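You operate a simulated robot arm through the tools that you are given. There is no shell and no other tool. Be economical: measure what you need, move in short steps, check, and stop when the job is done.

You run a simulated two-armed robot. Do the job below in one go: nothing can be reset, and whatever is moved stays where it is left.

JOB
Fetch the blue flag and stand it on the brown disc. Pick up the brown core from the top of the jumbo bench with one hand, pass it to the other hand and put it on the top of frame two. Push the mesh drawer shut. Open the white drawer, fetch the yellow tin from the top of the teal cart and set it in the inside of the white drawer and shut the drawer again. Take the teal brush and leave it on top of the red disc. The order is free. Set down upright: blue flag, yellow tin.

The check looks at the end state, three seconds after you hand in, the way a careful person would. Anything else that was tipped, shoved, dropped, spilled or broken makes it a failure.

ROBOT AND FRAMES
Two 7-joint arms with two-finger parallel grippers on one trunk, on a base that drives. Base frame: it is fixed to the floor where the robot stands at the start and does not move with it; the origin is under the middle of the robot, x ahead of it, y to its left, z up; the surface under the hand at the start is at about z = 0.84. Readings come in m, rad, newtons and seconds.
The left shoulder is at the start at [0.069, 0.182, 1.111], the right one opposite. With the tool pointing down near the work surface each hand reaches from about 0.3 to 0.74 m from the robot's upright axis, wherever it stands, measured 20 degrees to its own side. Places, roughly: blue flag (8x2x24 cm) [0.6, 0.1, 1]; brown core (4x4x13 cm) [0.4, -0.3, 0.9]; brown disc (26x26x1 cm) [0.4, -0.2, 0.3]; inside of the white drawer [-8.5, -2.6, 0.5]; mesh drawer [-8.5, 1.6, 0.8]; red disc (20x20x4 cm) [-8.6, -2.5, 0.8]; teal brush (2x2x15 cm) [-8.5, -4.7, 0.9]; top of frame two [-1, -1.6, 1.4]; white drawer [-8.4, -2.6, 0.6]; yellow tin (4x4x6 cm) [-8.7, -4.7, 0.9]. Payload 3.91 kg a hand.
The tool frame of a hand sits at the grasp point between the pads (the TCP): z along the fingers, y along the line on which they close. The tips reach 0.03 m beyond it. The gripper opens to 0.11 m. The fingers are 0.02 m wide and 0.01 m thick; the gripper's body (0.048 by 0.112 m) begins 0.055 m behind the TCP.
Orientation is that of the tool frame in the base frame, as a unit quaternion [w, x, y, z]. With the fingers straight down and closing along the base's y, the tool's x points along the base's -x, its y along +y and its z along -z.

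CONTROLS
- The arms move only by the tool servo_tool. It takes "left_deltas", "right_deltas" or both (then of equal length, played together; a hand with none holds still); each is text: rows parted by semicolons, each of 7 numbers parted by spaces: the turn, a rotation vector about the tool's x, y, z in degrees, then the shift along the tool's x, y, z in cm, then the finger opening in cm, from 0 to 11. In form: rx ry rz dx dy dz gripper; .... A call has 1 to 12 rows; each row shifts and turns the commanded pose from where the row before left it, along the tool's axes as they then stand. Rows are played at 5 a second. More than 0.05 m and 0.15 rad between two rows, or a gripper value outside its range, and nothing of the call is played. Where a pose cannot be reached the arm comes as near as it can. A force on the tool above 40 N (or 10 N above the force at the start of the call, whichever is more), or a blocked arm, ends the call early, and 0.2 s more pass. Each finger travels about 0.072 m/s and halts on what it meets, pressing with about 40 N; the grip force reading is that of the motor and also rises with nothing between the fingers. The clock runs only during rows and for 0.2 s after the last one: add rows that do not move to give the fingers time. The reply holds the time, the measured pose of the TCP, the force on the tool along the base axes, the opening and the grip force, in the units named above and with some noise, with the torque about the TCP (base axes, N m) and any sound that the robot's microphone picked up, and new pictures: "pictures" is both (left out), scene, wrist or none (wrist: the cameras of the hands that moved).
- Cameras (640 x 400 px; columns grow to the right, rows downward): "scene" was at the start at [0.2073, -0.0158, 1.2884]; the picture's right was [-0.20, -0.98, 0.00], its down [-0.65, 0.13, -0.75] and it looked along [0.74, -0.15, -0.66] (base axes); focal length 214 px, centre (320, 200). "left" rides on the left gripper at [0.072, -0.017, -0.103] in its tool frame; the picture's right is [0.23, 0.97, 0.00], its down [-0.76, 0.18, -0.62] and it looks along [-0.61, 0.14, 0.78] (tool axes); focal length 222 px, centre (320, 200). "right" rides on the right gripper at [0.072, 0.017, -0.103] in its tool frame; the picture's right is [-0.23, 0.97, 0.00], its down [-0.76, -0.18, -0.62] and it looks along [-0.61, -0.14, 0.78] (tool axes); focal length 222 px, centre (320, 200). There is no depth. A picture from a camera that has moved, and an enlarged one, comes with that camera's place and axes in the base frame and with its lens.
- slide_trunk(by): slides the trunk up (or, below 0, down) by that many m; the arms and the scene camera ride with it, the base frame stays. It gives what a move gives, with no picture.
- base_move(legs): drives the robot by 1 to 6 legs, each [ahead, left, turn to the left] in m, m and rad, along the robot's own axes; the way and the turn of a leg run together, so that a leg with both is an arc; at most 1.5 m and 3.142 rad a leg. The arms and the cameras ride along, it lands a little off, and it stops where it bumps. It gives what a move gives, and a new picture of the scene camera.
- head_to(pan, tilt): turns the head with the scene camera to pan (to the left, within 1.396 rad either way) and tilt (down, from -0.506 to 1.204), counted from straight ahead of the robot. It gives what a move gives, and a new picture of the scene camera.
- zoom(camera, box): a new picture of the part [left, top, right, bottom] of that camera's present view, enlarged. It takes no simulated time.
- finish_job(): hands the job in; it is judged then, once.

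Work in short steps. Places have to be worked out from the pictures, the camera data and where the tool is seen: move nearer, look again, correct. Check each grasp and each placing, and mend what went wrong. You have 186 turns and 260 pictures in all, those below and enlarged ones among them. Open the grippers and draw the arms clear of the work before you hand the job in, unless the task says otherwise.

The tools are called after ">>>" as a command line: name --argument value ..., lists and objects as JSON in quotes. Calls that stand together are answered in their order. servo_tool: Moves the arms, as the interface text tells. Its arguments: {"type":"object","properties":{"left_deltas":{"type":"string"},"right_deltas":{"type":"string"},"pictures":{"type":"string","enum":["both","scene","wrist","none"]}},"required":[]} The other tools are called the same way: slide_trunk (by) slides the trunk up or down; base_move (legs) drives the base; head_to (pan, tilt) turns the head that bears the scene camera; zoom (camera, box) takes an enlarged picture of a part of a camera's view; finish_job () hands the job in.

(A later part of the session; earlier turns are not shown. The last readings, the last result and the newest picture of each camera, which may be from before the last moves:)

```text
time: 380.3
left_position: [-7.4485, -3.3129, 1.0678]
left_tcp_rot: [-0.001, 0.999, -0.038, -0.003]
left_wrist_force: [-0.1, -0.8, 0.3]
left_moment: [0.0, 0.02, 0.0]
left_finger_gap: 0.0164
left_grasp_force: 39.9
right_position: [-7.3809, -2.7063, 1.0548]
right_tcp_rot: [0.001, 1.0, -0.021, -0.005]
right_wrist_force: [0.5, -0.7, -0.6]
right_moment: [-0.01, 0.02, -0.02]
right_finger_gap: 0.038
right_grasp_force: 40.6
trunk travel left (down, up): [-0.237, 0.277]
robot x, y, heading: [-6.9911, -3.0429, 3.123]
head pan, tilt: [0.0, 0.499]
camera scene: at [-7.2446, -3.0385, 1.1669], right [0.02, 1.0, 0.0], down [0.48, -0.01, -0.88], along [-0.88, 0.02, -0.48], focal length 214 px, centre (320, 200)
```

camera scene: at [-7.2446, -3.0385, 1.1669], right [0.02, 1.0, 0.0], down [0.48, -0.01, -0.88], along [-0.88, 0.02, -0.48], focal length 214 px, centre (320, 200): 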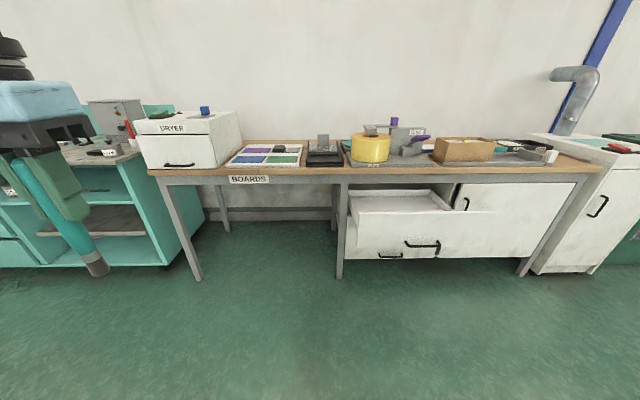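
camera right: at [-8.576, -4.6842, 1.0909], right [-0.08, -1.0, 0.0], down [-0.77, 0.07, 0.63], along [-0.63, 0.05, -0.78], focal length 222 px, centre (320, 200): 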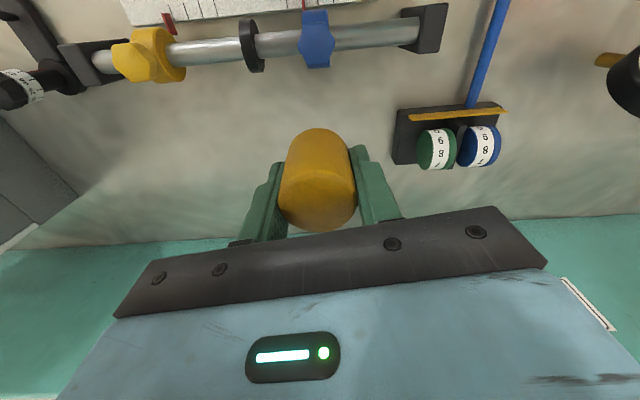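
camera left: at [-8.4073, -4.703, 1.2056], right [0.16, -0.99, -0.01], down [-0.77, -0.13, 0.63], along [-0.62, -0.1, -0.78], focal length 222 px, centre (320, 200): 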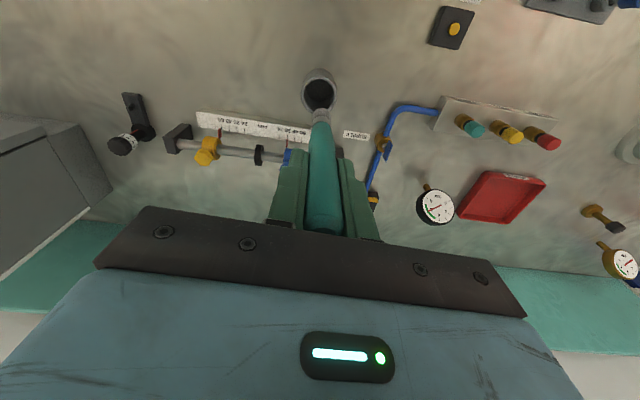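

Next the tin into the drawer. To keep the wrist camera off the drawer front I turn the right hand 90° about the vertical, and move to the drawer.

>>> servo_tool --right_deltas "0 0 -8.3 0 0 0 3; 0 0 -8.3 0 0 0 3; 0 0 -8.3 0 0 0 3; 0 0 -8.3 0 0 0 3; 0 0 -8.3 0 0 0 3; 0 0 -8.3 0 0 0 3; 0 0 -8.3 0 0 0 3; 0 0 -8.3 0 0 0 3; 0 0 -8.3 0 0 0 3; 0 0 -8.3 0 0 0 3; 0 0 -7 0 0 0 3; 0 0 0 0 0 0 3" --pictures "none"

>>> base_move --legs '[[0.4, -0.13, 0.017]]'

>>> head_to --pan -0.35 --tilt 0.75

```text
time: 382.9
left_position: [-7.4488, -3.3126, 1.0673]
left_tcp_rot: [-0.002, 0.999, -0.039, -0.003]
left_wrist_force: [-0.5, 0.2, 0.2]
left_moment: [-0.03, -0.01, 0.04]
left_finger_gap: 0.0166
left_grasp_force: 39.8
right_position: [-7.3788, -2.705, 1.0554]
right_tcp_rot: [-0.003, 0.721, 0.693, -0.004]
right_wrist_force: [0.2, -0.4, -0.8]
right_moment: [-0.01, -0.02, -0.01]
right_finger_gap: 0.0376
right_grasp_force: 39.7
trunk travel left (down, up): [-0.237, 0.277]
robot x, y, heading: [-6.9938, -3.0443, 3.126]
head pan, tilt: [0.0, 0.499]
```

```text
time: 385.5
left_position: [-7.8394, -3.1867, 1.0674]
left_tcp_rot: [-0.002, 1.0, -0.03, -0.004]
left_wrist_force: [0.3, 0.1, 0.3]
left_moment: [0.0, -0.01, 0.03]
left_finger_gap: 0.0165
left_grasp_force: 40.0
right_position: [-7.7824, -2.5793, 1.0543]
right_tcp_rot: [-0.003, 0.716, 0.698, -0.004]
right_wrist_force: [0.3, 0.4, -0.2]
right_moment: [0.03, -0.01, -0.01]
right_finger_gap: 0.0377
right_grasp_force: 40.2
trunk travel left (down, up): [-0.237, 0.277]
robot x, y, heading: [-7.3874, -2.9112, 3.14]
head pan, tilt: [0.0, 0.499]
camera scene: at [-7.64, -2.9094, 1.1669], right [0.0, 1.0, 0.0], down [0.48, 0.0, -0.88], along [-0.88, 0.0, -0.48], focal length 214 px, centre (320, 200)
```

scene: 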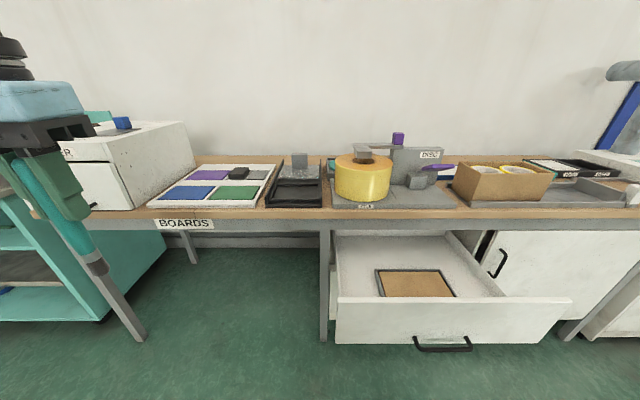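

```text
time: 386.3
left_position: [-7.8397, -3.1879, 1.0671]
left_tcp_rot: [-0.002, 1.0, -0.031, -0.003]
left_wrist_force: [-0.1, 0.9, 0.3]
left_moment: [-0.02, 0.01, 0.03]
left_finger_gap: 0.0166
left_grasp_force: 40.0
right_position: [-7.7818, -2.579, 1.055]
right_tcp_rot: [-0.003, 0.717, 0.697, -0.003]
right_wrist_force: [-0.1, 0.1, -1.0]
right_moment: [0.01, 0.01, 0.01]
right_finger_gap: 0.0376
right_grasp_force: 40.2
trunk travel left (down, up): [-0.237, 0.277]
robot x, y, heading: [-7.3842, -2.9104, 3.14]
head pan, tilt: [-0.351, 0.75]
camera scene: at [-7.6264, -2.8812, 1.1451], right [0.34, 0.94, 0.0], down [0.64, -0.23, -0.73], along [-0.69, 0.25, -0.68], focal length 214 px, centre (320, 200)
```

scene: 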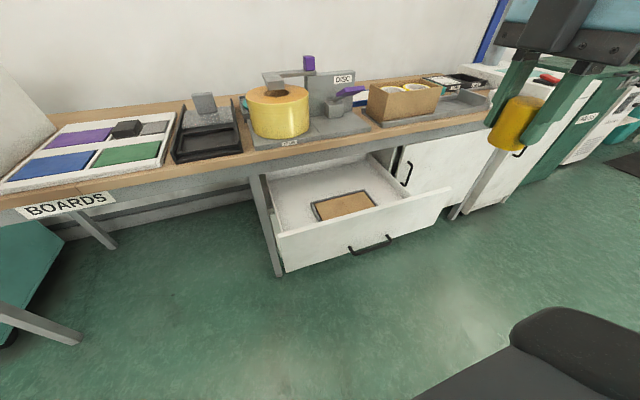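

The drawer (floor z≈0.575) holds a framed cork pad around (−8.145, −2.59). I zoom to see whether its rim is raised.

>>> zoom --camera "scene" --box '[250, 150, 450, 275]'

```text
3.20 times, centred on (350, 212) of scene
camera zoom: at [-7.6264, -2.8812, 1.1451], right [0.34, 0.94, 0.0], down [0.64, -0.23, -0.73], along [-0.69, 0.25, -0.68], focal length 686 px, centre (224, 160)
```

zoom: 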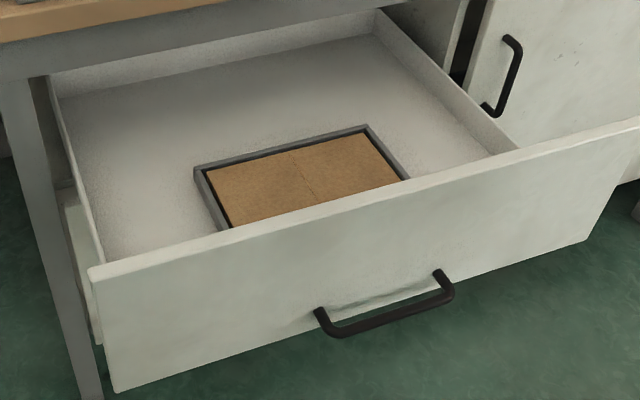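

The tray's cork is flat and wide; I'll set the tin on it at (−8.10, −2.59). Drive 20 cm closer, move over it, and descend partway.

>>> base_move --legs '[[0.2, 0, 0]]'

>>> servo_tool --right_deltas "0 0 0 -0.4 -4 0 3; 0 0 0 -0.4 -4 0 3; 0 0 0 -0.3 -3.7 0 3; 0 0 0 0 0 4 3; 0 0 0 0 0 4 3; 0 0 0 0 0 4 3; 0 0 0 0 0 4 3; 0 0 0 0 0 4 3; 0 0 0 0 0 0 3" --pictures "both"

```text
time: 387.9
left_position: [-8.043, -3.1864, 1.0668]
left_tcp_rot: [-0.002, 0.999, -0.032, -0.003]
left_wrist_force: [-0.1, 0.4, 0.5]
left_moment: [-0.02, -0.02, 0.0]
left_finger_gap: 0.0164
left_grasp_force: 40.2
right_position: [-7.9829, -2.5781, 1.0535]
right_tcp_rot: [-0.004, 0.717, 0.698, -0.003]
right_wrist_force: [-0.6, -0.6, -0.5]
right_moment: [0.01, -0.03, 0.0]
right_finger_gap: 0.0375
right_grasp_force: 39.3
trunk travel left (down, up): [-0.237, 0.277]
robot x, y, heading: [-7.5889, -2.9133, 3.139]
head pan, tilt: [-0.351, 0.75]
camera scene: at [-7.829, -2.8804, 1.1449], right [0.35, 0.94, 0.0], down [0.64, -0.24, -0.73], along [-0.69, 0.25, -0.68], focal length 214 px, centre (320, 200)
```

scene: 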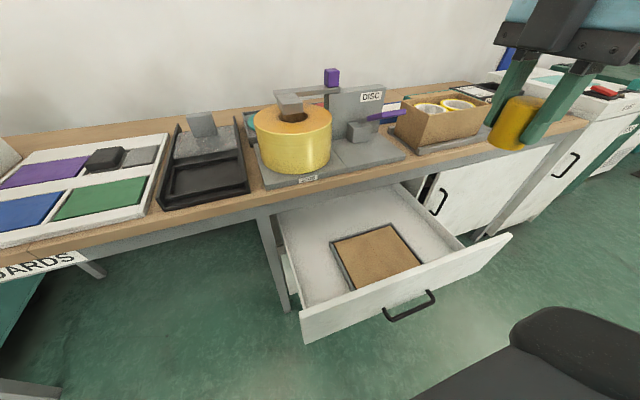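

```text
time: 389.9
left_position: [-8.0409, -3.1861, 1.0683]
left_tcp_rot: [-0.002, 0.999, -0.032, -0.004]
left_wrist_force: [0.8, 0.8, -0.5]
left_moment: [0.0, 0.01, -0.05]
left_finger_gap: 0.0165
left_grasp_force: 40.7
right_position: [-8.1016, -2.586, 0.8546]
right_tcp_rot: [-0.003, 0.717, 0.697, -0.004]
right_wrist_force: [0.1, 0.3, -1.1]
right_moment: [0.0, 0.02, 0.02]
right_finger_gap: 0.0373
right_grasp_force: 39.5
trunk travel left (down, up): [-0.237, 0.277]
robot x, y, heading: [-7.585, -2.9119, 3.133]
head pan, tilt: [-0.351, 0.75]
camera scene: at [-7.8281, -2.8805, 1.1451], right [0.35, 0.94, 0.0], down [0.64, -0.24, -0.73], along [-0.69, 0.25, -0.68], focal length 214 px, centre (320, 200)
camera right: at [-8.0809, -2.5134, 0.9591], right [0.97, -0.25, -0.01], down [-0.19, -0.76, 0.63], along [-0.17, -0.6, -0.78], focal length 222 px, centre (320, 200)
```

scene: 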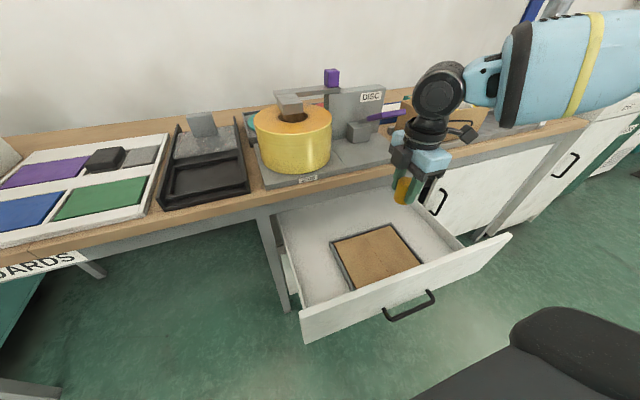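
right: 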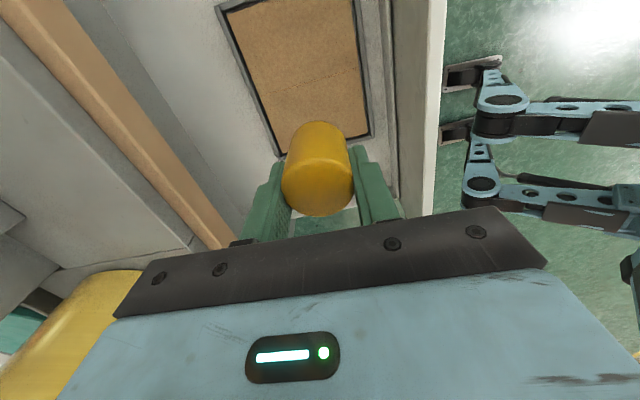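

All clear: tray centre ≈(−8.12, −2.57), bench edge 4 cm away from the hand. Lower further.

>>> servo_tool --right_deltas "0 0 0 0 -0.3 4 3; 0 0 0 0 0 4 3; 0 0 0 0 0 4 3; 0 0 0 0 0 4 3; 0 0 0 0 0 4 3; 0 0 0 0 0 1.5 3; 0 0 0 0 0 0 3" --pictures "none"

>>> servo_tool --right_deltas "0 0 0 0 0 0.5 3; 0 0 0 0 0 0.5 3; 0 0 0 0 0 0 3" --pictures "both"

```text
time: 391.5
left_position: [-8.0412, -3.1859, 1.0671]
left_tcp_rot: [-0.002, 0.999, -0.031, -0.005]
left_wrist_force: [-0.2, 0.0, -0.1]
left_moment: [-0.03, -0.01, 0.01]
left_finger_gap: 0.0166
left_grasp_force: 39.8
right_position: [-8.1075, -2.5843, 0.641]
right_tcp_rot: [-0.004, 0.717, 0.698, -0.004]
right_wrist_force: [-0.4, -0.3, -0.6]
right_moment: [0.02, -0.02, 0.0]
right_finger_gap: 0.0374
right_grasp_force: 40.1
trunk travel left (down, up): [-0.237, 0.277]
robot x, y, heading: [-7.5894, -2.9122, 3.141]
head pan, tilt: [-0.351, 0.75]
```

```text
time: 392.3
left_position: [-8.042, -3.1869, 1.0672]
left_tcp_rot: [-0.002, 0.999, -0.032, -0.005]
left_wrist_force: [0.5, 0.5, 0.2]
left_moment: [0.0, 0.0, -0.01]
left_finger_gap: 0.0166
left_grasp_force: 40.6
right_position: [-8.1067, -2.5857, 0.6317]
right_tcp_rot: [-0.004, 0.716, 0.698, -0.003]
right_wrist_force: [0.6, -0.1, 0.2]
right_moment: [0.0, 0.0, 0.0]
right_finger_gap: 0.0377
right_grasp_force: 40.1
trunk travel left (down, up): [-0.237, 0.277]
robot x, y, heading: [-7.5915, -2.9122, 3.141]
head pan, tilt: [-0.351, 0.75]
camera scene: at [-7.8283, -2.8804, 1.145], right [0.35, 0.94, 0.0], down [0.64, -0.24, -0.73], along [-0.69, 0.25, -0.68], focal length 214 px, centre (320, 200)
camera right: at [-8.0867, -2.5134, 0.7349], right [0.97, -0.25, -0.01], down [-0.19, -0.76, 0.63], along [-0.17, -0.6, -0.78], focal length 222 px, centre (320, 200)
```

scene: 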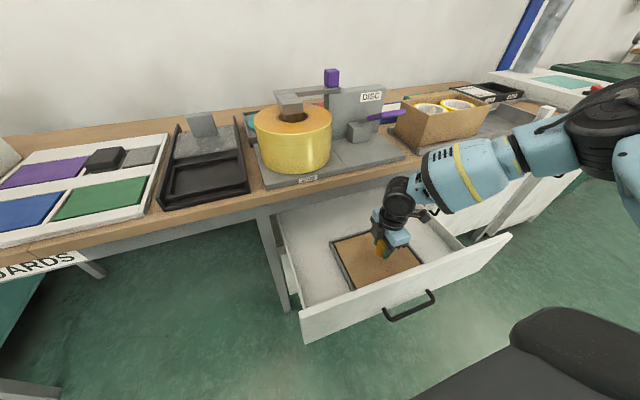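
right: 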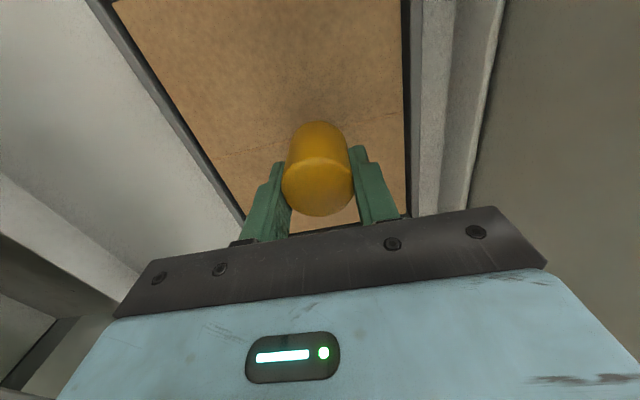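

Tin is over the cork. Step down gently until it touches.

>>> servo_tool --right_deltas "0 0 0 0 0 0.5 3; 0 0 0 0 0 0.5 3; 0 0 0 0 0 0 3" --pictures "none"

>>> servo_tool --right_deltas "0 0 0 0 0 0.4 3; 0 0 0 0 0 0 3" --pictures "none"

>>> servo_tool --right_deltas "0 0 0 0 0 0.4 3; 0 0 0 0 0 0 3" --pictures "none"

>>> servo_tool --right_deltas "0 0 0 0 0 0.4 3; 0 0 0 0 0 0 3" --pictures "none"

```text
time: 393.1
left_position: [-8.0416, -3.1864, 1.0668]
left_tcp_rot: [-0.002, 0.999, -0.032, -0.004]
left_wrist_force: [-0.3, 0.2, -0.1]
left_moment: [0.02, -0.01, 0.02]
left_finger_gap: 0.0163
left_grasp_force: 39.9
right_position: [-8.1071, -2.5856, 0.6214]
right_tcp_rot: [-0.003, 0.717, 0.697, -0.005]
right_wrist_force: [-0.4, 0.0, -1.3]
right_moment: [-0.02, 0.01, -0.02]
right_finger_gap: 0.0372
right_grasp_force: 40.4
trunk travel left (down, up): [-0.237, 0.277]
robot x, y, heading: [-7.588, -2.9106, 3.138]
head pan, tilt: [-0.351, 0.75]
```

```text
time: 393.7
left_position: [-8.0408, -3.187, 1.0669]
left_tcp_rot: [-0.002, 0.999, -0.032, -0.005]
left_wrist_force: [1.5, 0.3, -1.0]
left_moment: [0.0, 0.01, 0.05]
left_finger_gap: 0.0166
left_grasp_force: 39.8
right_position: [-8.1068, -2.5848, 0.6169]
right_tcp_rot: [-0.003, 0.716, 0.698, -0.004]
right_wrist_force: [0.4, 0.4, -0.7]
right_moment: [0.01, 0.02, 0.01]
right_finger_gap: 0.0374
right_grasp_force: 40.0
trunk travel left (down, up): [-0.237, 0.277]
robot x, y, heading: [-7.5877, -2.9098, 3.135]
head pan, tilt: [-0.351, 0.75]
```

```text
time: 394.3
left_position: [-8.0418, -3.187, 1.0665]
left_tcp_rot: [-0.001, 0.999, -0.032, -0.004]
left_wrist_force: [-0.5, -0.1, 0.0]
left_moment: [-0.02, 0.0, -0.04]
left_finger_gap: 0.0165
left_grasp_force: 40.1
right_position: [-8.1081, -2.5844, 0.6122]
right_tcp_rot: [-0.003, 0.717, 0.697, -0.003]
right_wrist_force: [0.8, 0.3, -0.9]
right_moment: [0.0, 0.01, -0.03]
right_finger_gap: 0.0374
right_grasp_force: 40.5
trunk travel left (down, up): [-0.237, 0.277]
robot x, y, heading: [-7.5857, -2.9132, 3.138]
head pan, tilt: [-0.351, 0.75]
```

```text
time: 394.9
left_position: [-8.0412, -3.1875, 1.0674]
left_tcp_rot: [-0.001, 1.0, -0.031, -0.004]
left_wrist_force: [-0.5, -0.2, -0.4]
left_moment: [-0.01, 0.0, 0.02]
left_finger_gap: 0.0167
left_grasp_force: 40.4
right_position: [-8.108, -2.5862, 0.609]
right_tcp_rot: [-0.004, 0.717, 0.697, -0.004]
right_wrist_force: [0.1, -0.5, -1.5]
right_moment: [-0.02, 0.0, -0.01]
right_finger_gap: 0.0374
right_grasp_force: 39.9
trunk travel left (down, up): [-0.237, 0.277]
robot x, y, heading: [-7.5847, -2.9087, 3.143]
head pan, tilt: [-0.351, 0.75]
```

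>>> servo_tool --right_deltas "0 0 0 0 0 0.4 3; 0 0 0 0 0 0 3" --pictures "none"

>>> servo_tool --right_deltas "0 0 0 0 0 0.4 3; 0 0 0 0 0 0 3" --pictures "none"

>>> servo_tool --right_deltas "0 0 0 0 0 0.4 3; 0 0 0 0 0 0 3" --pictures "wrist"

```text
time: 395.5
left_position: [-8.0414, -3.1865, 1.0668]
left_tcp_rot: [-0.002, 0.999, -0.032, -0.004]
left_wrist_force: [0.2, 0.6, 0.1]
left_moment: [-0.01, -0.02, -0.03]
left_finger_gap: 0.0163
left_grasp_force: 39.3
right_position: [-8.1075, -2.5866, 0.6056]
right_tcp_rot: [-0.004, 0.717, 0.697, -0.004]
right_wrist_force: [-0.1, -0.5, 0.2]
right_moment: [0.02, 0.0, -0.01]
right_finger_gap: 0.0375
right_grasp_force: 40.2
trunk travel left (down, up): [-0.237, 0.277]
robot x, y, heading: [-7.5875, -2.9097, 3.138]
head pan, tilt: [-0.351, 0.75]
```

```text
time: 396.1
left_position: [-8.0411, -3.1854, 1.0665]
left_tcp_rot: [-0.003, 0.999, -0.032, -0.004]
left_wrist_force: [0.5, -0.5, 0.1]
left_moment: [-0.01, -0.02, -0.02]
left_finger_gap: 0.0165
left_grasp_force: 40.0
right_position: [-8.1076, -2.5851, 0.6005]
right_tcp_rot: [-0.003, 0.717, 0.697, -0.003]
right_wrist_force: [-0.4, -0.5, -0.8]
right_moment: [-0.02, -0.02, 0.03]
right_finger_gap: 0.0375
right_grasp_force: 39.7
trunk travel left (down, up): [-0.237, 0.277]
robot x, y, heading: [-7.5873, -2.9114, 3.139]
head pan, tilt: [-0.351, 0.75]
```

```text
time: 396.7
left_position: [-8.0403, -3.1866, 1.0675]
left_tcp_rot: [-0.001, 1.0, -0.031, -0.004]
left_wrist_force: [-0.4, 0.4, -0.3]
left_moment: [0.01, -0.03, -0.04]
left_finger_gap: 0.0166
left_grasp_force: 40.6
right_position: [-8.1087, -2.5871, 0.5983]
right_tcp_rot: [-0.005, 0.716, 0.698, -0.005]
right_wrist_force: [-0.8, 2.6, 10.6]
right_moment: [-0.01, -0.12, 0.0]
right_finger_gap: 0.0375
right_grasp_force: 40.2
trunk travel left (down, up): [-0.237, 0.277]
robot x, y, heading: [-7.5906, -2.9092, 3.137]
head pan, tilt: [-0.351, 0.75]
camera right: at [-8.0871, -2.5136, 0.7021], right [0.97, -0.25, -0.01], down [-0.19, -0.76, 0.63], along [-0.17, -0.6, -0.78], focal length 222 px, centre (320, 200)
```

right: 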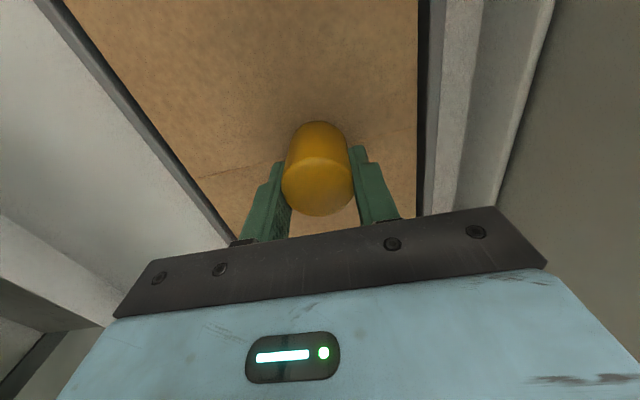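

Contact (10 N). Open and lift straight off.

>>> servo_tool --right_deltas "0 0 0 0 0 -0.1 4.2; 0 0 0 0 0 0 5.2; 0 0 0 0 0 0 6.5; 0 0 0 0 0 0 6.5; 0 0 0 0 0 -2 6.5; 0 0 0 0 0 -3 6.5; 0 0 0 0 0 -4 6.5; 0 0 0 0 0 -4 6.5; 0 0 0 0 0 -4 6.5; 0 0 0 0 0 -4 6.5; 0 0 0 0 0 0 6.5" --pictures "wrist"

```text
time: 399.1
left_position: [-8.0419, -3.1857, 1.0669]
left_tcp_rot: [-0.002, 0.999, -0.032, -0.003]
left_wrist_force: [0.5, 0.6, 0.4]
left_moment: [-0.01, 0.01, 0.04]
left_finger_gap: 0.0166
left_grasp_force: 40.2
right_position: [-8.106, -2.5861, 0.8091]
right_tcp_rot: [-0.003, 0.717, 0.697, -0.003]
right_wrist_force: [0.9, 0.5, 0.4]
right_moment: [-0.02, 0.01, -0.01]
right_finger_gap: 0.0652
right_grasp_force: 0.0
trunk travel left (down, up): [-0.237, 0.277]
robot x, y, heading: [-7.5823, -2.9101, 3.137]
head pan, tilt: [-0.351, 0.75]
camera right: at [-8.0856, -2.514, 0.9125], right [0.97, -0.25, -0.01], down [-0.19, -0.76, 0.63], along [-0.17, -0.6, -0.78], focal length 222 px, centre (320, 200)
```

right: 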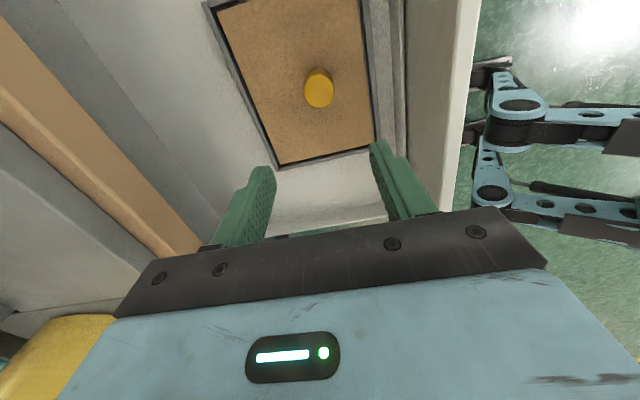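

The tin stands upright on the cork. I back off 0.3 m, raise the trunk for a view from above and look for the red disc.

>>> slide_trunk --by 0.27

>>> head_to --pan -0.35 --tilt 0.65

>>> zoom --camera "scene" --box '[200, 60, 440, 220]'

```text
time: 401.9
left_position: [-8.043, -3.1854, 1.3355]
left_tcp_rot: [-0.002, 1.0, -0.031, -0.003]
left_wrist_force: [0.5, 0.2, -1.5]
left_moment: [0.0, -0.01, 0.0]
left_finger_gap: 0.0166
left_grasp_force: 40.3
right_position: [-8.1065, -2.5858, 1.0762]
right_tcp_rot: [-0.003, 0.717, 0.697, -0.003]
right_wrist_force: [-0.8, -0.3, -0.5]
right_moment: [0.02, 0.01, -0.01]
right_finger_gap: 0.0649
right_grasp_force: 0.1
trunk travel left (down, up): [-0.507, 0.007]
robot x, y, heading: [-7.5884, -2.9129, 3.136]
head pan, tilt: [-0.351, 0.75]
```

```text
time: 402.5
left_position: [-8.0419, -3.1868, 1.3364]
left_tcp_rot: [-0.002, 0.999, -0.032, -0.003]
left_wrist_force: [-0.9, 0.4, -0.5]
left_moment: [0.02, -0.02, 0.01]
left_finger_gap: 0.0165
left_grasp_force: 39.9
right_position: [-8.1059, -2.5866, 1.0778]
right_tcp_rot: [-0.004, 0.717, 0.697, -0.004]
right_wrist_force: [-0.1, -0.4, -0.4]
right_moment: [-0.02, 0.02, -0.01]
right_finger_gap: 0.0648
right_grasp_force: 0.0
trunk travel left (down, up): [-0.507, 0.007]
robot x, y, heading: [-7.5858, -2.9115, 3.132]
head pan, tilt: [-0.351, 0.649]
camera scene: at [-7.6884, -2.8795, 1.4494], right [0.35, 0.94, 0.0], down [0.57, -0.21, -0.8], along [-0.75, 0.28, -0.6], focal length 214 px, centre (320, 200)
```

scene: 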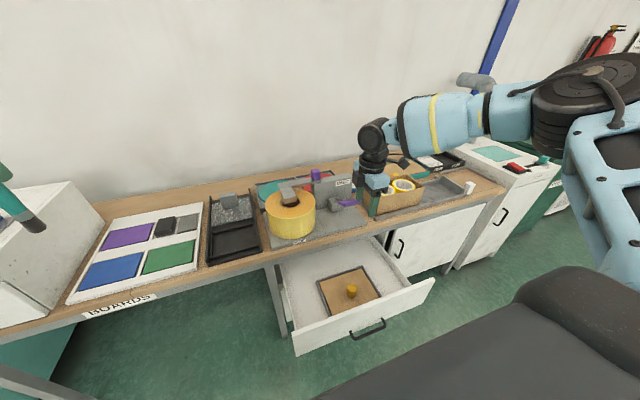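

```text
2.50 times, centred on (320, 140) of scene
camera zoom: at [-7.6884, -2.8795, 1.4494], right [0.35, 0.94, 0.0], down [0.57, -0.21, -0.8], along [-0.75, 0.28, -0.6], focal length 536 px, centre (320, 350)
```

zoom: 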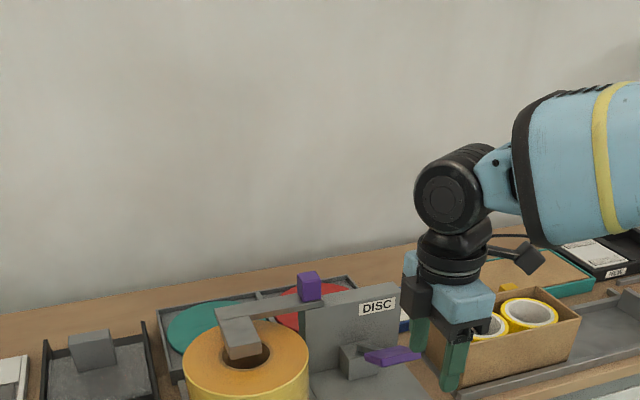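

The red disc lies in a tray behind the DISC bracket (≈(−8.6, −2.52), top ≈0.86), so the brush must be laid from above; I'll re-grip it crosswise by passing it to the right hand. But first shut the drawer with the right fist: back off and pitch the right hand forward.

>>> base_move --legs '[[-0.45, 0, 0]]'

>>> servo_tool --right_deltas "0 0 8.3 0 0 0 6; 0 0 8.3 0 0 0 4; 0 0 8.3 0 0 0 2; 0 0 8.3 0 0 0 0; 0 0 8.3 0 0 0 0; 0 0 8.3 0 0 0 0; 0 0 8.3 0 0 0 0; 0 0 8.3 0 0 0 0; 0 0 8.3 0 0 0 0; 0 0 8.3 0 0 0 0; 0 0 7.4 0 0 0 0; 0 -8 0 0 0 0 0" --pictures "none"

>>> servo_tool --right_deltas "0 -8 0 0 0 0 0; 0 -8 0 0 0 0 0; 0 -8 0 0 0 0 0; 0 -8 0 0 0 0 0; 0 -8 0 0 0 0 0; 0 -8 0 0 0 0 0; 0 -8 0 0 0 0 0; 0 -8 0 0 0 0 0; 0 0 0 0 0 0 0" --pictures "none"

>>> slide_trunk --by -0.4

```text
time: 405.3
left_position: [-7.5921, -3.1866, 1.3373]
left_tcp_rot: [-0.003, 0.999, -0.031, -0.003]
left_wrist_force: [0.0, 0.0, 0.4]
left_moment: [0.03, -0.01, 0.01]
left_finger_gap: 0.0165
left_grasp_force: 39.7
right_position: [-7.6549, -2.5874, 1.0773]
right_tcp_rot: [-0.003, 0.717, 0.697, -0.003]
right_wrist_force: [-0.2, 0.6, 0.3]
right_moment: [0.01, 0.01, 0.01]
right_finger_gap: 0.0651
right_grasp_force: 0.1
trunk travel left (down, up): [-0.507, 0.007]
robot x, y, heading: [-7.1363, -2.9139, 3.138]
head pan, tilt: [-0.351, 0.649]
camera scene: at [-7.2381, -2.8808, 1.4494], right [0.35, 0.94, 0.0], down [0.57, -0.21, -0.8], along [-0.75, 0.28, -0.6], focal length 214 px, centre (320, 200)
```

scene: 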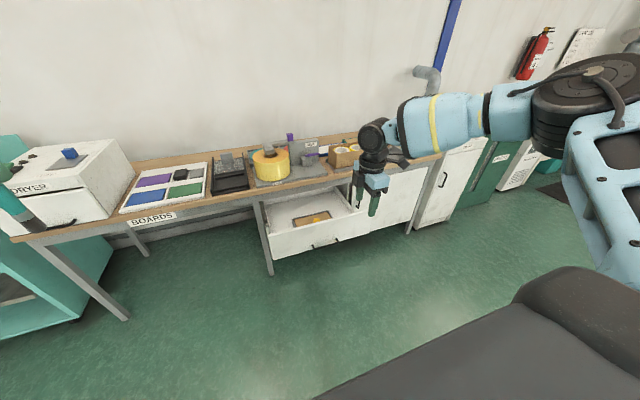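

```text
time: 407.9
left_position: [-7.5894, -3.1866, 1.3374]
left_tcp_rot: [-0.002, 1.0, -0.031, -0.004]
left_wrist_force: [0.2, -0.9, 0.1]
left_moment: [0.02, 0.01, -0.01]
left_finger_gap: 0.0165
left_grasp_force: 39.7
right_position: [-7.653, -2.5862, 1.0794]
right_tcp_rot: [0.0, 0.997, -0.018, -0.076]
right_wrist_force: [-0.5, 0.1, 0.5]
right_moment: [0.02, 0.01, 0.01]
right_finger_gap: 0.0
right_grasp_force: 37.9
trunk travel left (down, up): [-0.507, 0.007]
robot x, y, heading: [-7.1362, -2.9107, 3.136]
head pan, tilt: [-0.351, 0.649]
```

```text
time: 409.9
left_position: [-7.5915, -3.1874, 1.3378]
left_tcp_rot: [-0.002, 0.999, -0.032, -0.004]
left_wrist_force: [-1.3, -0.2, -0.4]
left_moment: [0.0, 0.03, 0.04]
left_finger_gap: 0.0164
left_grasp_force: 39.8
right_position: [-7.6549, -2.5871, 1.079]
right_tcp_rot: [-0.01, 0.805, -0.015, -0.593]
right_wrist_force: [0.3, 0.2, -0.2]
right_moment: [-0.03, 0.04, 0.02]
right_finger_gap: 0.0
right_grasp_force: 37.6
trunk travel left (down, up): [-0.507, 0.007]
robot x, y, heading: [-7.1324, -2.9137, 3.137]
head pan, tilt: [-0.351, 0.649]
```

```text
time: 413.7
left_position: [-7.6059, -3.1872, 0.9192]
left_tcp_rot: [-0.002, 0.999, -0.031, 0.015]
left_wrist_force: [0.6, 0.0, -0.2]
left_moment: [0.0, 0.06, 0.0]
left_finger_gap: 0.0167
left_grasp_force: 40.0
right_position: [-7.6625, -2.5868, 0.6459]
right_tcp_rot: [-0.01, 0.824, -0.014, -0.567]
right_wrist_force: [0.6, -0.2, -0.8]
right_moment: [-0.01, 0.0, 0.02]
right_finger_gap: 0.0001
right_grasp_force: 37.7
trunk travel left (down, up): [-0.107, 0.407]
robot x, y, heading: [-7.1399, -2.9173, 3.133]
head pan, tilt: [-0.351, 0.649]
```

Fist is at panel mid-height (z≈0.64, y −2.587). I raise the left hand clear, then push the drawer shut by driving forward.

>>> servo_tool --left_deltas "0 0 0 0 0 -4 0.5; 0 0 0 0 0 -4 0.5; 0 0 0 0 0 -4 0.5; 0 0 0 0 0 0 0.5" --pictures "none"

>>> base_move --legs '[[0.45, 0, 0]]'

```text
time: 414.7
left_position: [-7.6234, -3.1466, 0.9412]
left_tcp_rot: [-0.004, 0.999, -0.032, 0.015]
left_wrist_force: [-0.2, 0.5, -0.4]
left_moment: [-0.01, -0.02, 0.0]
left_finger_gap: 0.0167
left_grasp_force: 39.4
left hand out of reach, approached as far as the arm can: row 1, 2, 3
right_position: [-7.6626, -2.5872, 0.6458]
right_tcp_rot: [-0.011, 0.824, -0.015, -0.567]
right_wrist_force: [0.1, -0.1, -0.2]
right_moment: [0.05, -0.01, 0.0]
right_finger_gap: 0.0
right_grasp_force: 37.6
trunk travel left (down, up): [-0.107, 0.407]
robot x, y, heading: [-7.1378, -2.9115, 3.144]
head pan, tilt: [-0.351, 0.649]
```

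```text
time: 417.4
left_position: [-8.0757, -3.1435, 0.9398]
left_tcp_rot: [-0.003, 0.999, -0.033, 0.015]
left_wrist_force: [-0.5, -0.1, -0.6]
left_moment: [0.0, -0.04, 0.0]
left_finger_gap: 0.0164
left_grasp_force: 40.1
right_position: [-8.1145, -2.5833, 0.6463]
right_tcp_rot: [-0.011, 0.824, -0.014, -0.566]
right_wrist_force: [-0.7, 0.2, 0.3]
right_moment: [-0.05, 0.03, -0.02]
right_finger_gap: 0.0
right_grasp_force: 37.8
trunk travel left (down, up): [-0.107, 0.407]
robot x, y, heading: [-7.5945, -2.909, 3.133]
head pan, tilt: [-0.351, 0.649]
camera scene: at [-7.8844, -2.8776, 1.0024], right [0.35, 0.94, 0.0], down [0.57, -0.21, -0.8], along [-0.75, 0.28, -0.6], focal length 214 px, centre (320, 200)
```

scene: 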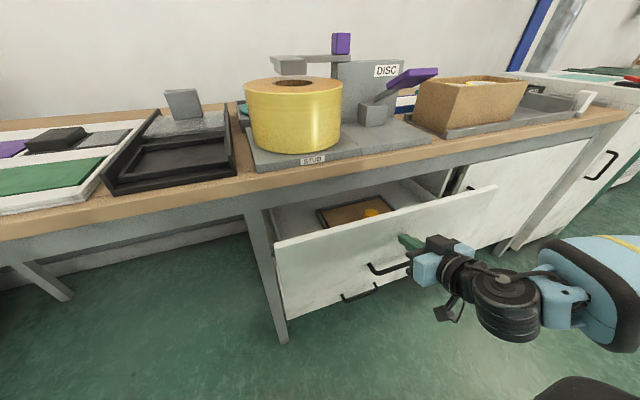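

The drawer is moving. To keep the brush off the bench edge I push the rest with the arm.

>>> servo_tool --right_deltas "0 0 0 -0.72 0 1.86 0; 0 0 0 -0.72 0 1.86 0; 0 0 0 -0.72 0 1.86 0; 0 0 0 -0.72 0 1.86 0; 0 0 0 -0.54 0 1.4 0; 0 0 0 -0.36 0 0.93 0; 0 0 0 -0.36 0 0.93 0; 0 0 0 -0.36 0 0.93 0; 0 0 0 -0.36 0 0.93 0" --pictures "scene"

```text
time: 419.2
left_position: [-8.0716, -3.1405, 0.9416]
left_tcp_rot: [-0.003, 0.999, -0.034, 0.015]
left_wrist_force: [0.2, -0.6, 0.1]
left_moment: [0.03, -0.02, 0.02]
left_finger_gap: 0.0163
left_grasp_force: 40.1
right_position: [-8.2257, -2.5783, 0.6441]
right_tcp_rot: [-0.01, 0.826, -0.015, -0.563]
right_wrist_force: [20.8, -0.5, 7.6]
right_moment: [-0.14, 0.24, 0.03]
right_finger_gap: 0.0
right_grasp_force: 37.4
trunk travel left (down, up): [-0.107, 0.407]
robot x, y, heading: [-7.5855, -2.9132, 3.133]
head pan, tilt: [-0.351, 0.649]
stopped in row 8 (right hand): the force on the tool passed its limit at 50 N (the readings are from after the stop); the commanded pose is now the measured one
camera scene: at [-7.8816, -2.8769, 1.0031], right [0.35, 0.94, 0.0], down [0.56, -0.21, -0.8], along [-0.75, 0.28, -0.6], focal length 214 px, centre (320, 200)
```

scene: 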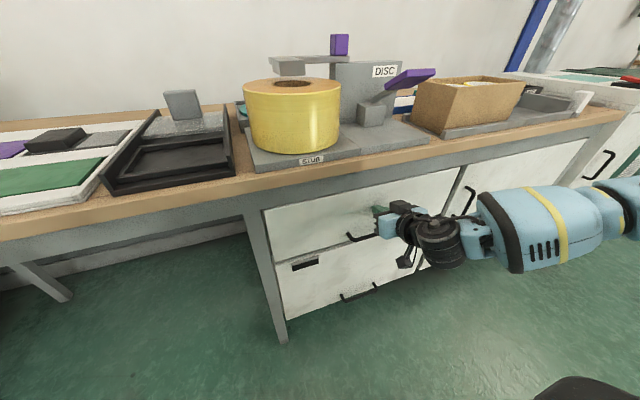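

The drawer is shut. I back off to open floor and raise the trunk, then turn both hands for the hand-over (mirror of the earlier one).

>>> base_move --legs '[[-0.55, 0, 0]]'

>>> slide_trunk --by 0.155

>>> servo_tool --left_deltas "0 0 0 0 0 0 0.5; 7.5 0 0 0 0 0 0.5; 7.5 0 0 0 0 0 0.5; 7.5 0 0 0 0 0 0.5; 7.5 0 0 0 0 0 0.5; 7.5 0 0 0 0 0 0.5; 7.5 0 0 0 0 0 0.5; 7.5 0 0 0 0 0 0.5; 7.5 0 0 0 0 0 0.5; 0 0 0 0 0 0 0.5; 0 0 0 0 0 0 0.5; 0 0 0 0 0 0 0.5" --right_deltas "0 -7.3 0 0 -2 0 2; 0 -7.3 0 0 -2 0 4; 0 -7 0 0 -2 0 5; 0 0 -7.5 0 0 0 5; 0 0 -7.5 0 0 0 5; 0 0 -7.5 0 0 0 5; 0 0 -7.5 0 0 0 5; 0 0 -7.5 0 0 0 5; 0 0 -7.5 0 0 0 5; 0 0 -7.5 0 0 0 5; 0 0 -7.5 0 0 0 5; 0 0 0 0 0 0 5" --pictures "scene"

```text
time: 422.3
left_position: [-7.5251, -3.1453, 0.9415]
left_tcp_rot: [-0.003, 0.999, -0.037, 0.015]
left_wrist_force: [1.0, -0.4, 0.2]
left_moment: [-0.01, 0.01, -0.04]
left_finger_gap: 0.0165
left_grasp_force: 40.2
right_position: [-7.6767, -2.5812, 0.644]
right_tcp_rot: [-0.013, 0.826, -0.019, -0.564]
right_wrist_force: [1.2, -0.1, -0.1]
right_moment: [-0.01, 0.0, 0.0]
right_finger_gap: 0.0003
right_grasp_force: 37.6
trunk travel left (down, up): [-0.107, 0.407]
robot x, y, heading: [-7.0409, -2.9202, 3.129]
head pan, tilt: [-0.351, 0.649]
camera scene: at [-7.3326, -2.8808, 1.0026], right [0.36, 0.93, 0.0], down [0.56, -0.22, -0.8], along [-0.74, 0.29, -0.6], focal length 214 px, centre (320, 200)
```

scene: 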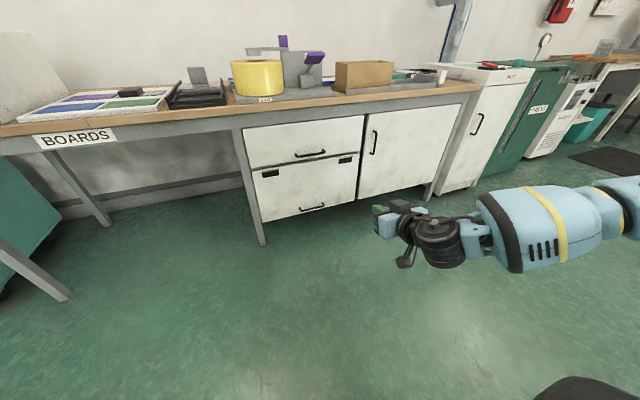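

```text
time: 424.1
left_position: [-7.5274, -3.1435, 1.0948]
left_tcp_rot: [-0.003, 0.999, -0.037, 0.015]
left_wrist_force: [0.6, 0.9, 0.3]
left_moment: [-0.02, -0.01, -0.04]
left_finger_gap: 0.0164
left_grasp_force: 39.9
right_position: [-7.6764, -2.5806, 0.7977]
right_tcp_rot: [-0.013, 0.826, -0.018, -0.563]
right_wrist_force: [-0.5, 0.4, 0.5]
right_moment: [0.0, 0.0, 0.01]
right_finger_gap: 0.0
right_grasp_force: 37.3
trunk travel left (down, up): [-0.262, 0.252]
robot x, y, heading: [-7.0388, -2.9153, 3.121]
head pan, tilt: [-0.351, 0.649]
```

```text
time: 426.7
left_position: [-7.526, -3.1436, 1.0952]
left_tcp_rot: [-0.502, 0.864, -0.025, 0.032]
left_wrist_force: [0.5, -1.0, -0.5]
left_moment: [-0.06, -0.02, -0.01]
left_finger_gap: 0.0164
left_grasp_force: 39.5
right_position: [-7.6739, -2.52, 0.7994]
right_tcp_rot: [-0.367, 0.619, 0.339, -0.605]
right_wrist_force: [0.3, 0.1, -0.3]
right_moment: [-0.03, -0.03, 0.0]
right_finger_gap: 0.0501
right_grasp_force: 0.0
trunk travel left (down, up): [-0.262, 0.252]
robot x, y, heading: [-7.0368, -2.9125, 3.124]
head pan, tilt: [-0.351, 0.649]
camera scene: at [-7.2732, -2.8816, 1.1797], right [0.36, 0.93, 0.0], down [0.56, -0.22, -0.8], along [-0.74, 0.28, -0.6], focal length 214 px, centre (320, 200)
```

scene: 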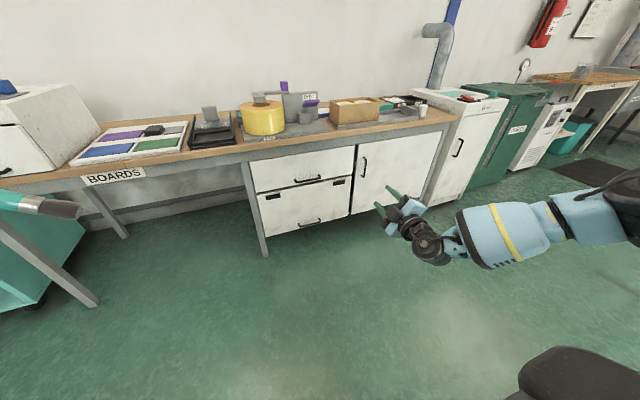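

Drawer is confirmed shut. Brush axis and the right hand's grip frame are now square to each other. I move the left hand to the meeting place and the right hand to its pre-grasp point.

>>> servo_tool --left_deltas "0 0 0 -2.02 0.63 4 0.5; 0 0 0 -2.02 0.63 4 0.5; 0 0 0 -2.02 0.63 4 0.5; 0 0 0 -2.02 0.63 4 0.5; 0 0 0 -2.02 0.63 4 0.5; 0 0 0 -2.02 0.63 4 0.5; 0 0 0 0 0 0 0.5; 0 0 0 0 0 0 0.5; 0 0 0 0 0 0 0.5; 0 0 0 0 0 0 0.5; 0 0 0 0 0 0 0.5; 0 0 0 0 0 0 0.5" --right_deltas "0 0 0 0 0 -4.2 5; 0 0 0 0 0 -4.2 5; 0 0 0 0 0 -4.2 5; 0 0 0 0 0 -4.2 5; 0 0 0 -4.56 1.1 0 5; 0 0 0 -4.56 1.1 0 5; 0 0 0 -4.56 1.1 0 5; 0 0 0 -4.56 1.1 0 5; 0 0 0 -4.56 1.1 0 5; 0 0 0 -4.56 1.1 0 5; 0 0 0 -4.56 1.1 0 5; 0 0 0 0 0 0 5" --pictures "both"

```text
time: 429.3
left_position: [-7.6289, -2.9452, 0.9397]
left_tcp_rot: [-0.502, 0.864, -0.025, 0.033]
left_wrist_force: [-0.7, -0.1, 0.5]
left_moment: [-0.02, 0.03, 0.03]
left_finger_gap: 0.0164
left_grasp_force: 40.0
right_position: [-7.5294, -2.7911, 0.8945]
right_tcp_rot: [-0.367, 0.619, 0.34, -0.606]
right_wrist_force: [0.4, 0.5, 0.3]
right_moment: [-0.03, 0.0, -0.01]
right_finger_gap: 0.0501
right_grasp_force: 0.1
right hand out of reach, approached as far as the arm can: row 10, 11
trunk travel left (down, up): [-0.262, 0.252]
robot x, y, heading: [-7.0418, -2.916, 3.126]
head pan, tilt: [-0.351, 0.649]
camera scene: at [-7.2732, -2.8816, 1.1796], right [0.36, 0.93, 0.0], down [0.56, -0.22, -0.8], along [-0.74, 0.28, -0.6], focal length 214 px, centre (320, 200)
camera right: at [-7.4224, -2.741, 0.844], right [-0.03, -0.68, -0.73], down [0.6, -0.6, 0.53], along [-0.8, -0.42, 0.43], focal length 222 px, centre (320, 200)
camera left: at [-7.5637, -3.0323, 1.0078], right [0.22, -0.5, -0.84], down [-0.81, -0.57, 0.13], along [-0.54, 0.65, -0.53], focal length 222 px, centre (320, 200)
```

scene: 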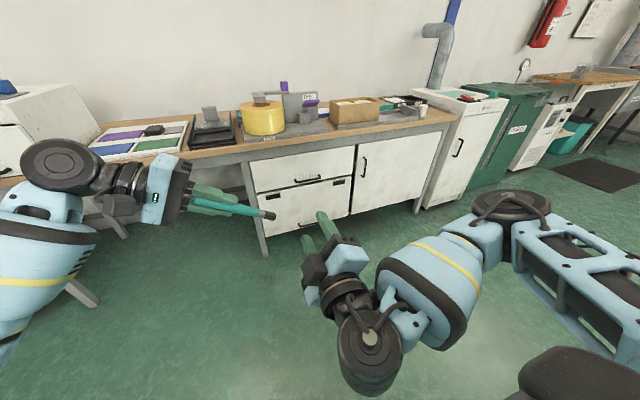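
right: 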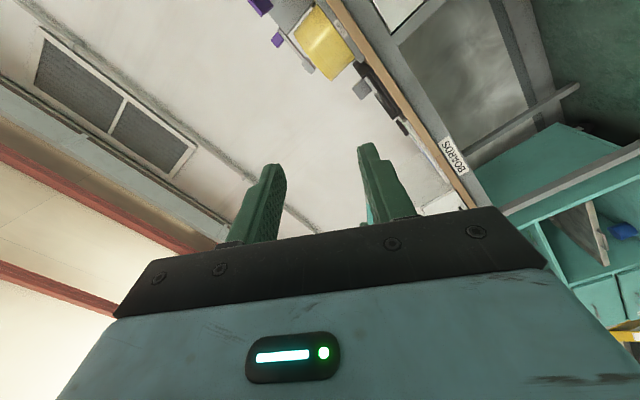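
left: 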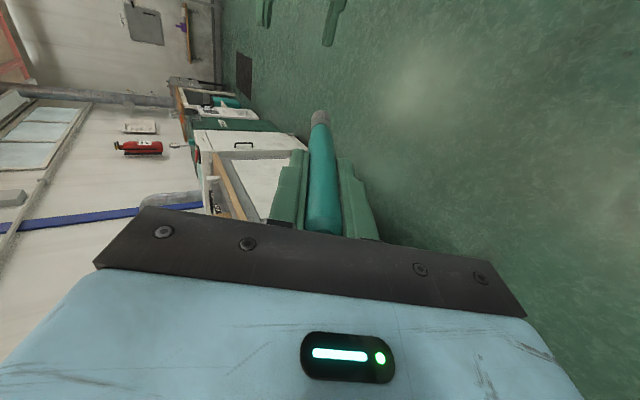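

The right hand stops ~9 cm short laterally, so I move the left hand 9 cm further to the right.

>>> servo_tool --left_deltas "0 0 0 -0.23 -1.5 2.6 0.5; 0 0 0 -0.23 -1.5 2.6 0.5; 0 0 0 -0.23 -1.5 2.6 0.5; 0 0 0 0 0 0 0.5" --pictures "scene"

```text
time: 430.3
left_position: [-7.6282, -2.8552, 0.9405]
left_tcp_rot: [-0.502, 0.864, -0.023, 0.031]
left_wrist_force: [1.2, 0.2, 0.0]
left_moment: [0.01, 0.0, 0.01]
left_finger_gap: 0.0167
left_grasp_force: 40.0
right_position: [-7.5284, -2.791, 0.895]
right_tcp_rot: [-0.368, 0.619, 0.339, -0.605]
right_wrist_force: [-0.3, 0.7, -0.5]
right_moment: [-0.01, 0.01, -0.04]
right_finger_gap: 0.0502
right_grasp_force: 0.2
trunk travel left (down, up): [-0.262, 0.252]
robot x, y, heading: [-7.0369, -2.9153, 3.125]
head pan, tilt: [-0.351, 0.649]
camera scene: at [-7.2732, -2.882, 1.1797], right [0.36, 0.93, 0.0], down [0.56, -0.22, -0.8], along [-0.74, 0.28, -0.6], focal length 214 px, centre (320, 200)
```

scene: 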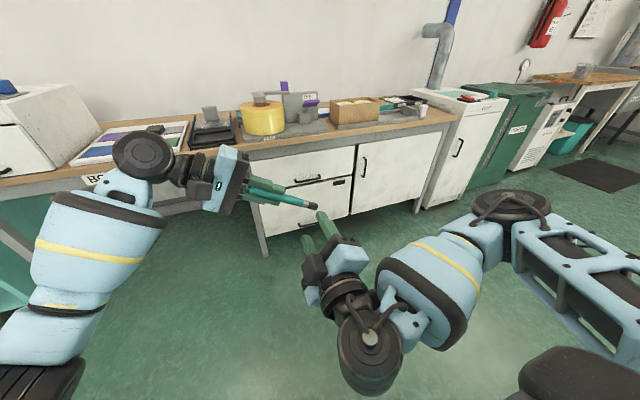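

Now the brush's middle is straight ahead of the right hand. Advance 7.4 cm.

>>> servo_tool --right_deltas "0 0 0 -0.4 -0.2 2.5 5; 0 0 0 -0.4 -0.2 2.5 5; 0 0 0 -0.38 -0.17 2.4 5; 0 0 0 0 0 0 5" --pictures "wrist"

>>> zoom --camera "scene" --box '[200, 120, 400, 280]'

```text
time: 431.3
left_position: [-7.6281, -2.8544, 0.9396]
left_tcp_rot: [-0.503, 0.863, -0.025, 0.032]
left_wrist_force: [0.2, -0.1, 0.8]
left_moment: [-0.03, 0.01, -0.02]
left_finger_gap: 0.0166
left_grasp_force: 39.6
right_position: [-7.6027, -2.7946, 0.9058]
right_tcp_rot: [-0.367, 0.619, 0.34, -0.606]
right_wrist_force: [-0.1, -1.1, 0.1]
right_moment: [0.02, -0.01, -0.01]
right_finger_gap: 0.0502
right_grasp_force: 0.2
trunk travel left (down, up): [-0.262, 0.252]
robot x, y, heading: [-7.0377, -2.9172, 3.125]
head pan, tilt: [-0.351, 0.649]
camera right: at [-7.4965, -2.7445, 0.8548], right [-0.03, -0.68, -0.73], down [0.6, -0.6, 0.53], along [-0.8, -0.42, 0.43], focal length 222 px, centre (320, 200)
```

right: 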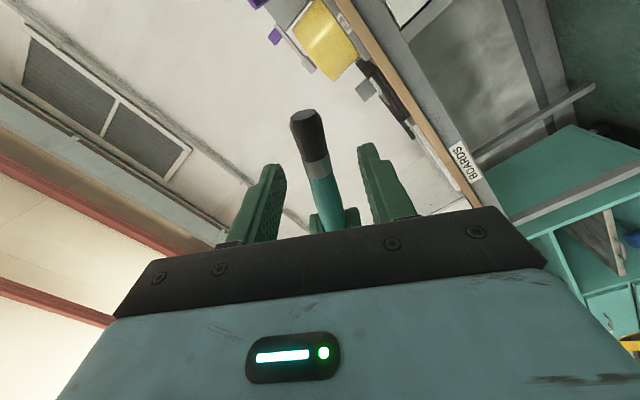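

```text
2.50 times, centred on (300, 200) of scene
camera zoom: at [-7.2731, -2.8817, 1.1797], right [0.36, 0.93, 0.0], down [0.56, -0.22, -0.8], along [-0.74, 0.29, -0.6], focal length 536 px, centre (370, 200)
```

zoom: 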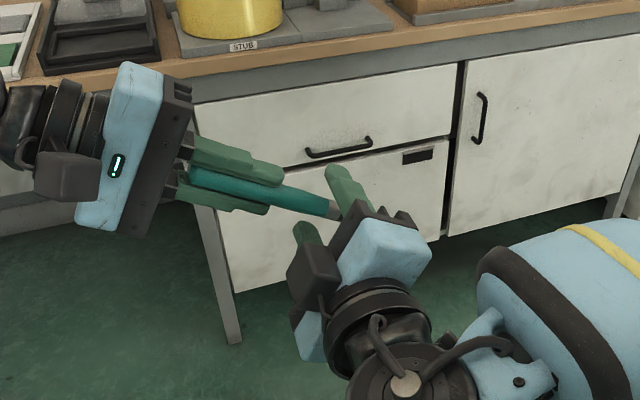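

The brush is between the right fingers near its ferrule; I shift 1.2 cm towards its middle and close.

>>> servo_tool --right_deltas "0 0 0 -1.2 0 0 5; 0 0 0 0 0 0 3.5; 0 0 0 0 0 0 2; 0 0 0 0 0 0 1; 0 0 0 0 0 0 0.5; 0 0 0 0 0 0 0.5" --pictures "none"

```text
time: 432.7
left_position: [-7.6275, -2.8546, 0.9408]
left_tcp_rot: [-0.504, 0.863, -0.025, 0.032]
left_wrist_force: [1.6, 7.5, 7.9]
left_moment: [0.33, -0.09, -0.02]
left_finger_gap: 0.0163
left_grasp_force: 40.5
right_position: [-7.6035, -2.8008, 0.9105]
right_tcp_rot: [-0.366, 0.619, 0.343, -0.604]
right_wrist_force: [-1.6, -7.9, -7.5]
right_moment: [0.29, -0.17, 0.09]
right_finger_gap: 0.016
right_grasp_force: 39.8
right hand out of reach, approached as far as the arm can: row 1
trunk travel left (down, up): [-0.262, 0.252]
robot x, y, heading: [-7.0364, -2.9156, 3.123]
head pan, tilt: [-0.351, 0.649]
```

Both hold it (16 mm). Open the left and withdraw it along its fingers.

>>> servo_tool --left_deltas "0 0 0 0 0 0 2.5; 0 0 0 0 0 0 4; 0 0 0 0 0 0 5; 0 0 0 0 0 -3 5; 0 0 0 0 0 -4 5; 0 0 0 0 0 -4 5; 0 0 0 0 0 -4 5; 0 0 0 0 0 -4 5; 0 0 0 0 0 0 5" --pictures "scene"

```text
time: 434.7
left_position: [-7.6423, -3.0202, 1.0361]
left_tcp_rot: [-0.503, 0.864, -0.024, 0.032]
left_wrist_force: [-0.4, 0.4, -0.5]
left_moment: [-0.01, 0.01, 0.02]
left_finger_gap: 0.05
left_grasp_force: 0.0
right_position: [-7.6026, -2.8001, 0.9123]
right_tcp_rot: [-0.367, 0.618, 0.34, -0.606]
right_wrist_force: [-0.7, 0.4, -0.9]
right_moment: [0.02, -0.02, -0.03]
right_finger_gap: 0.016
right_grasp_force: 39.4
trunk travel left (down, up): [-0.262, 0.252]
robot x, y, heading: [-7.0413, -2.9192, 3.124]
head pan, tilt: [-0.351, 0.649]
camera scene: at [-7.2733, -2.8815, 1.1796], right [0.36, 0.93, 0.0], down [0.56, -0.22, -0.8], along [-0.74, 0.28, -0.6], focal length 214 px, centre (320, 200)
```

scene: 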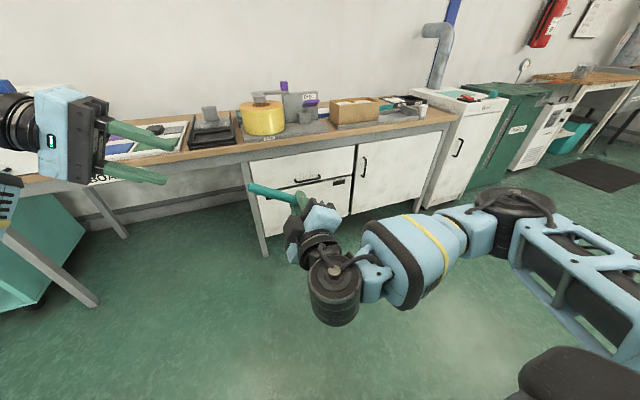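

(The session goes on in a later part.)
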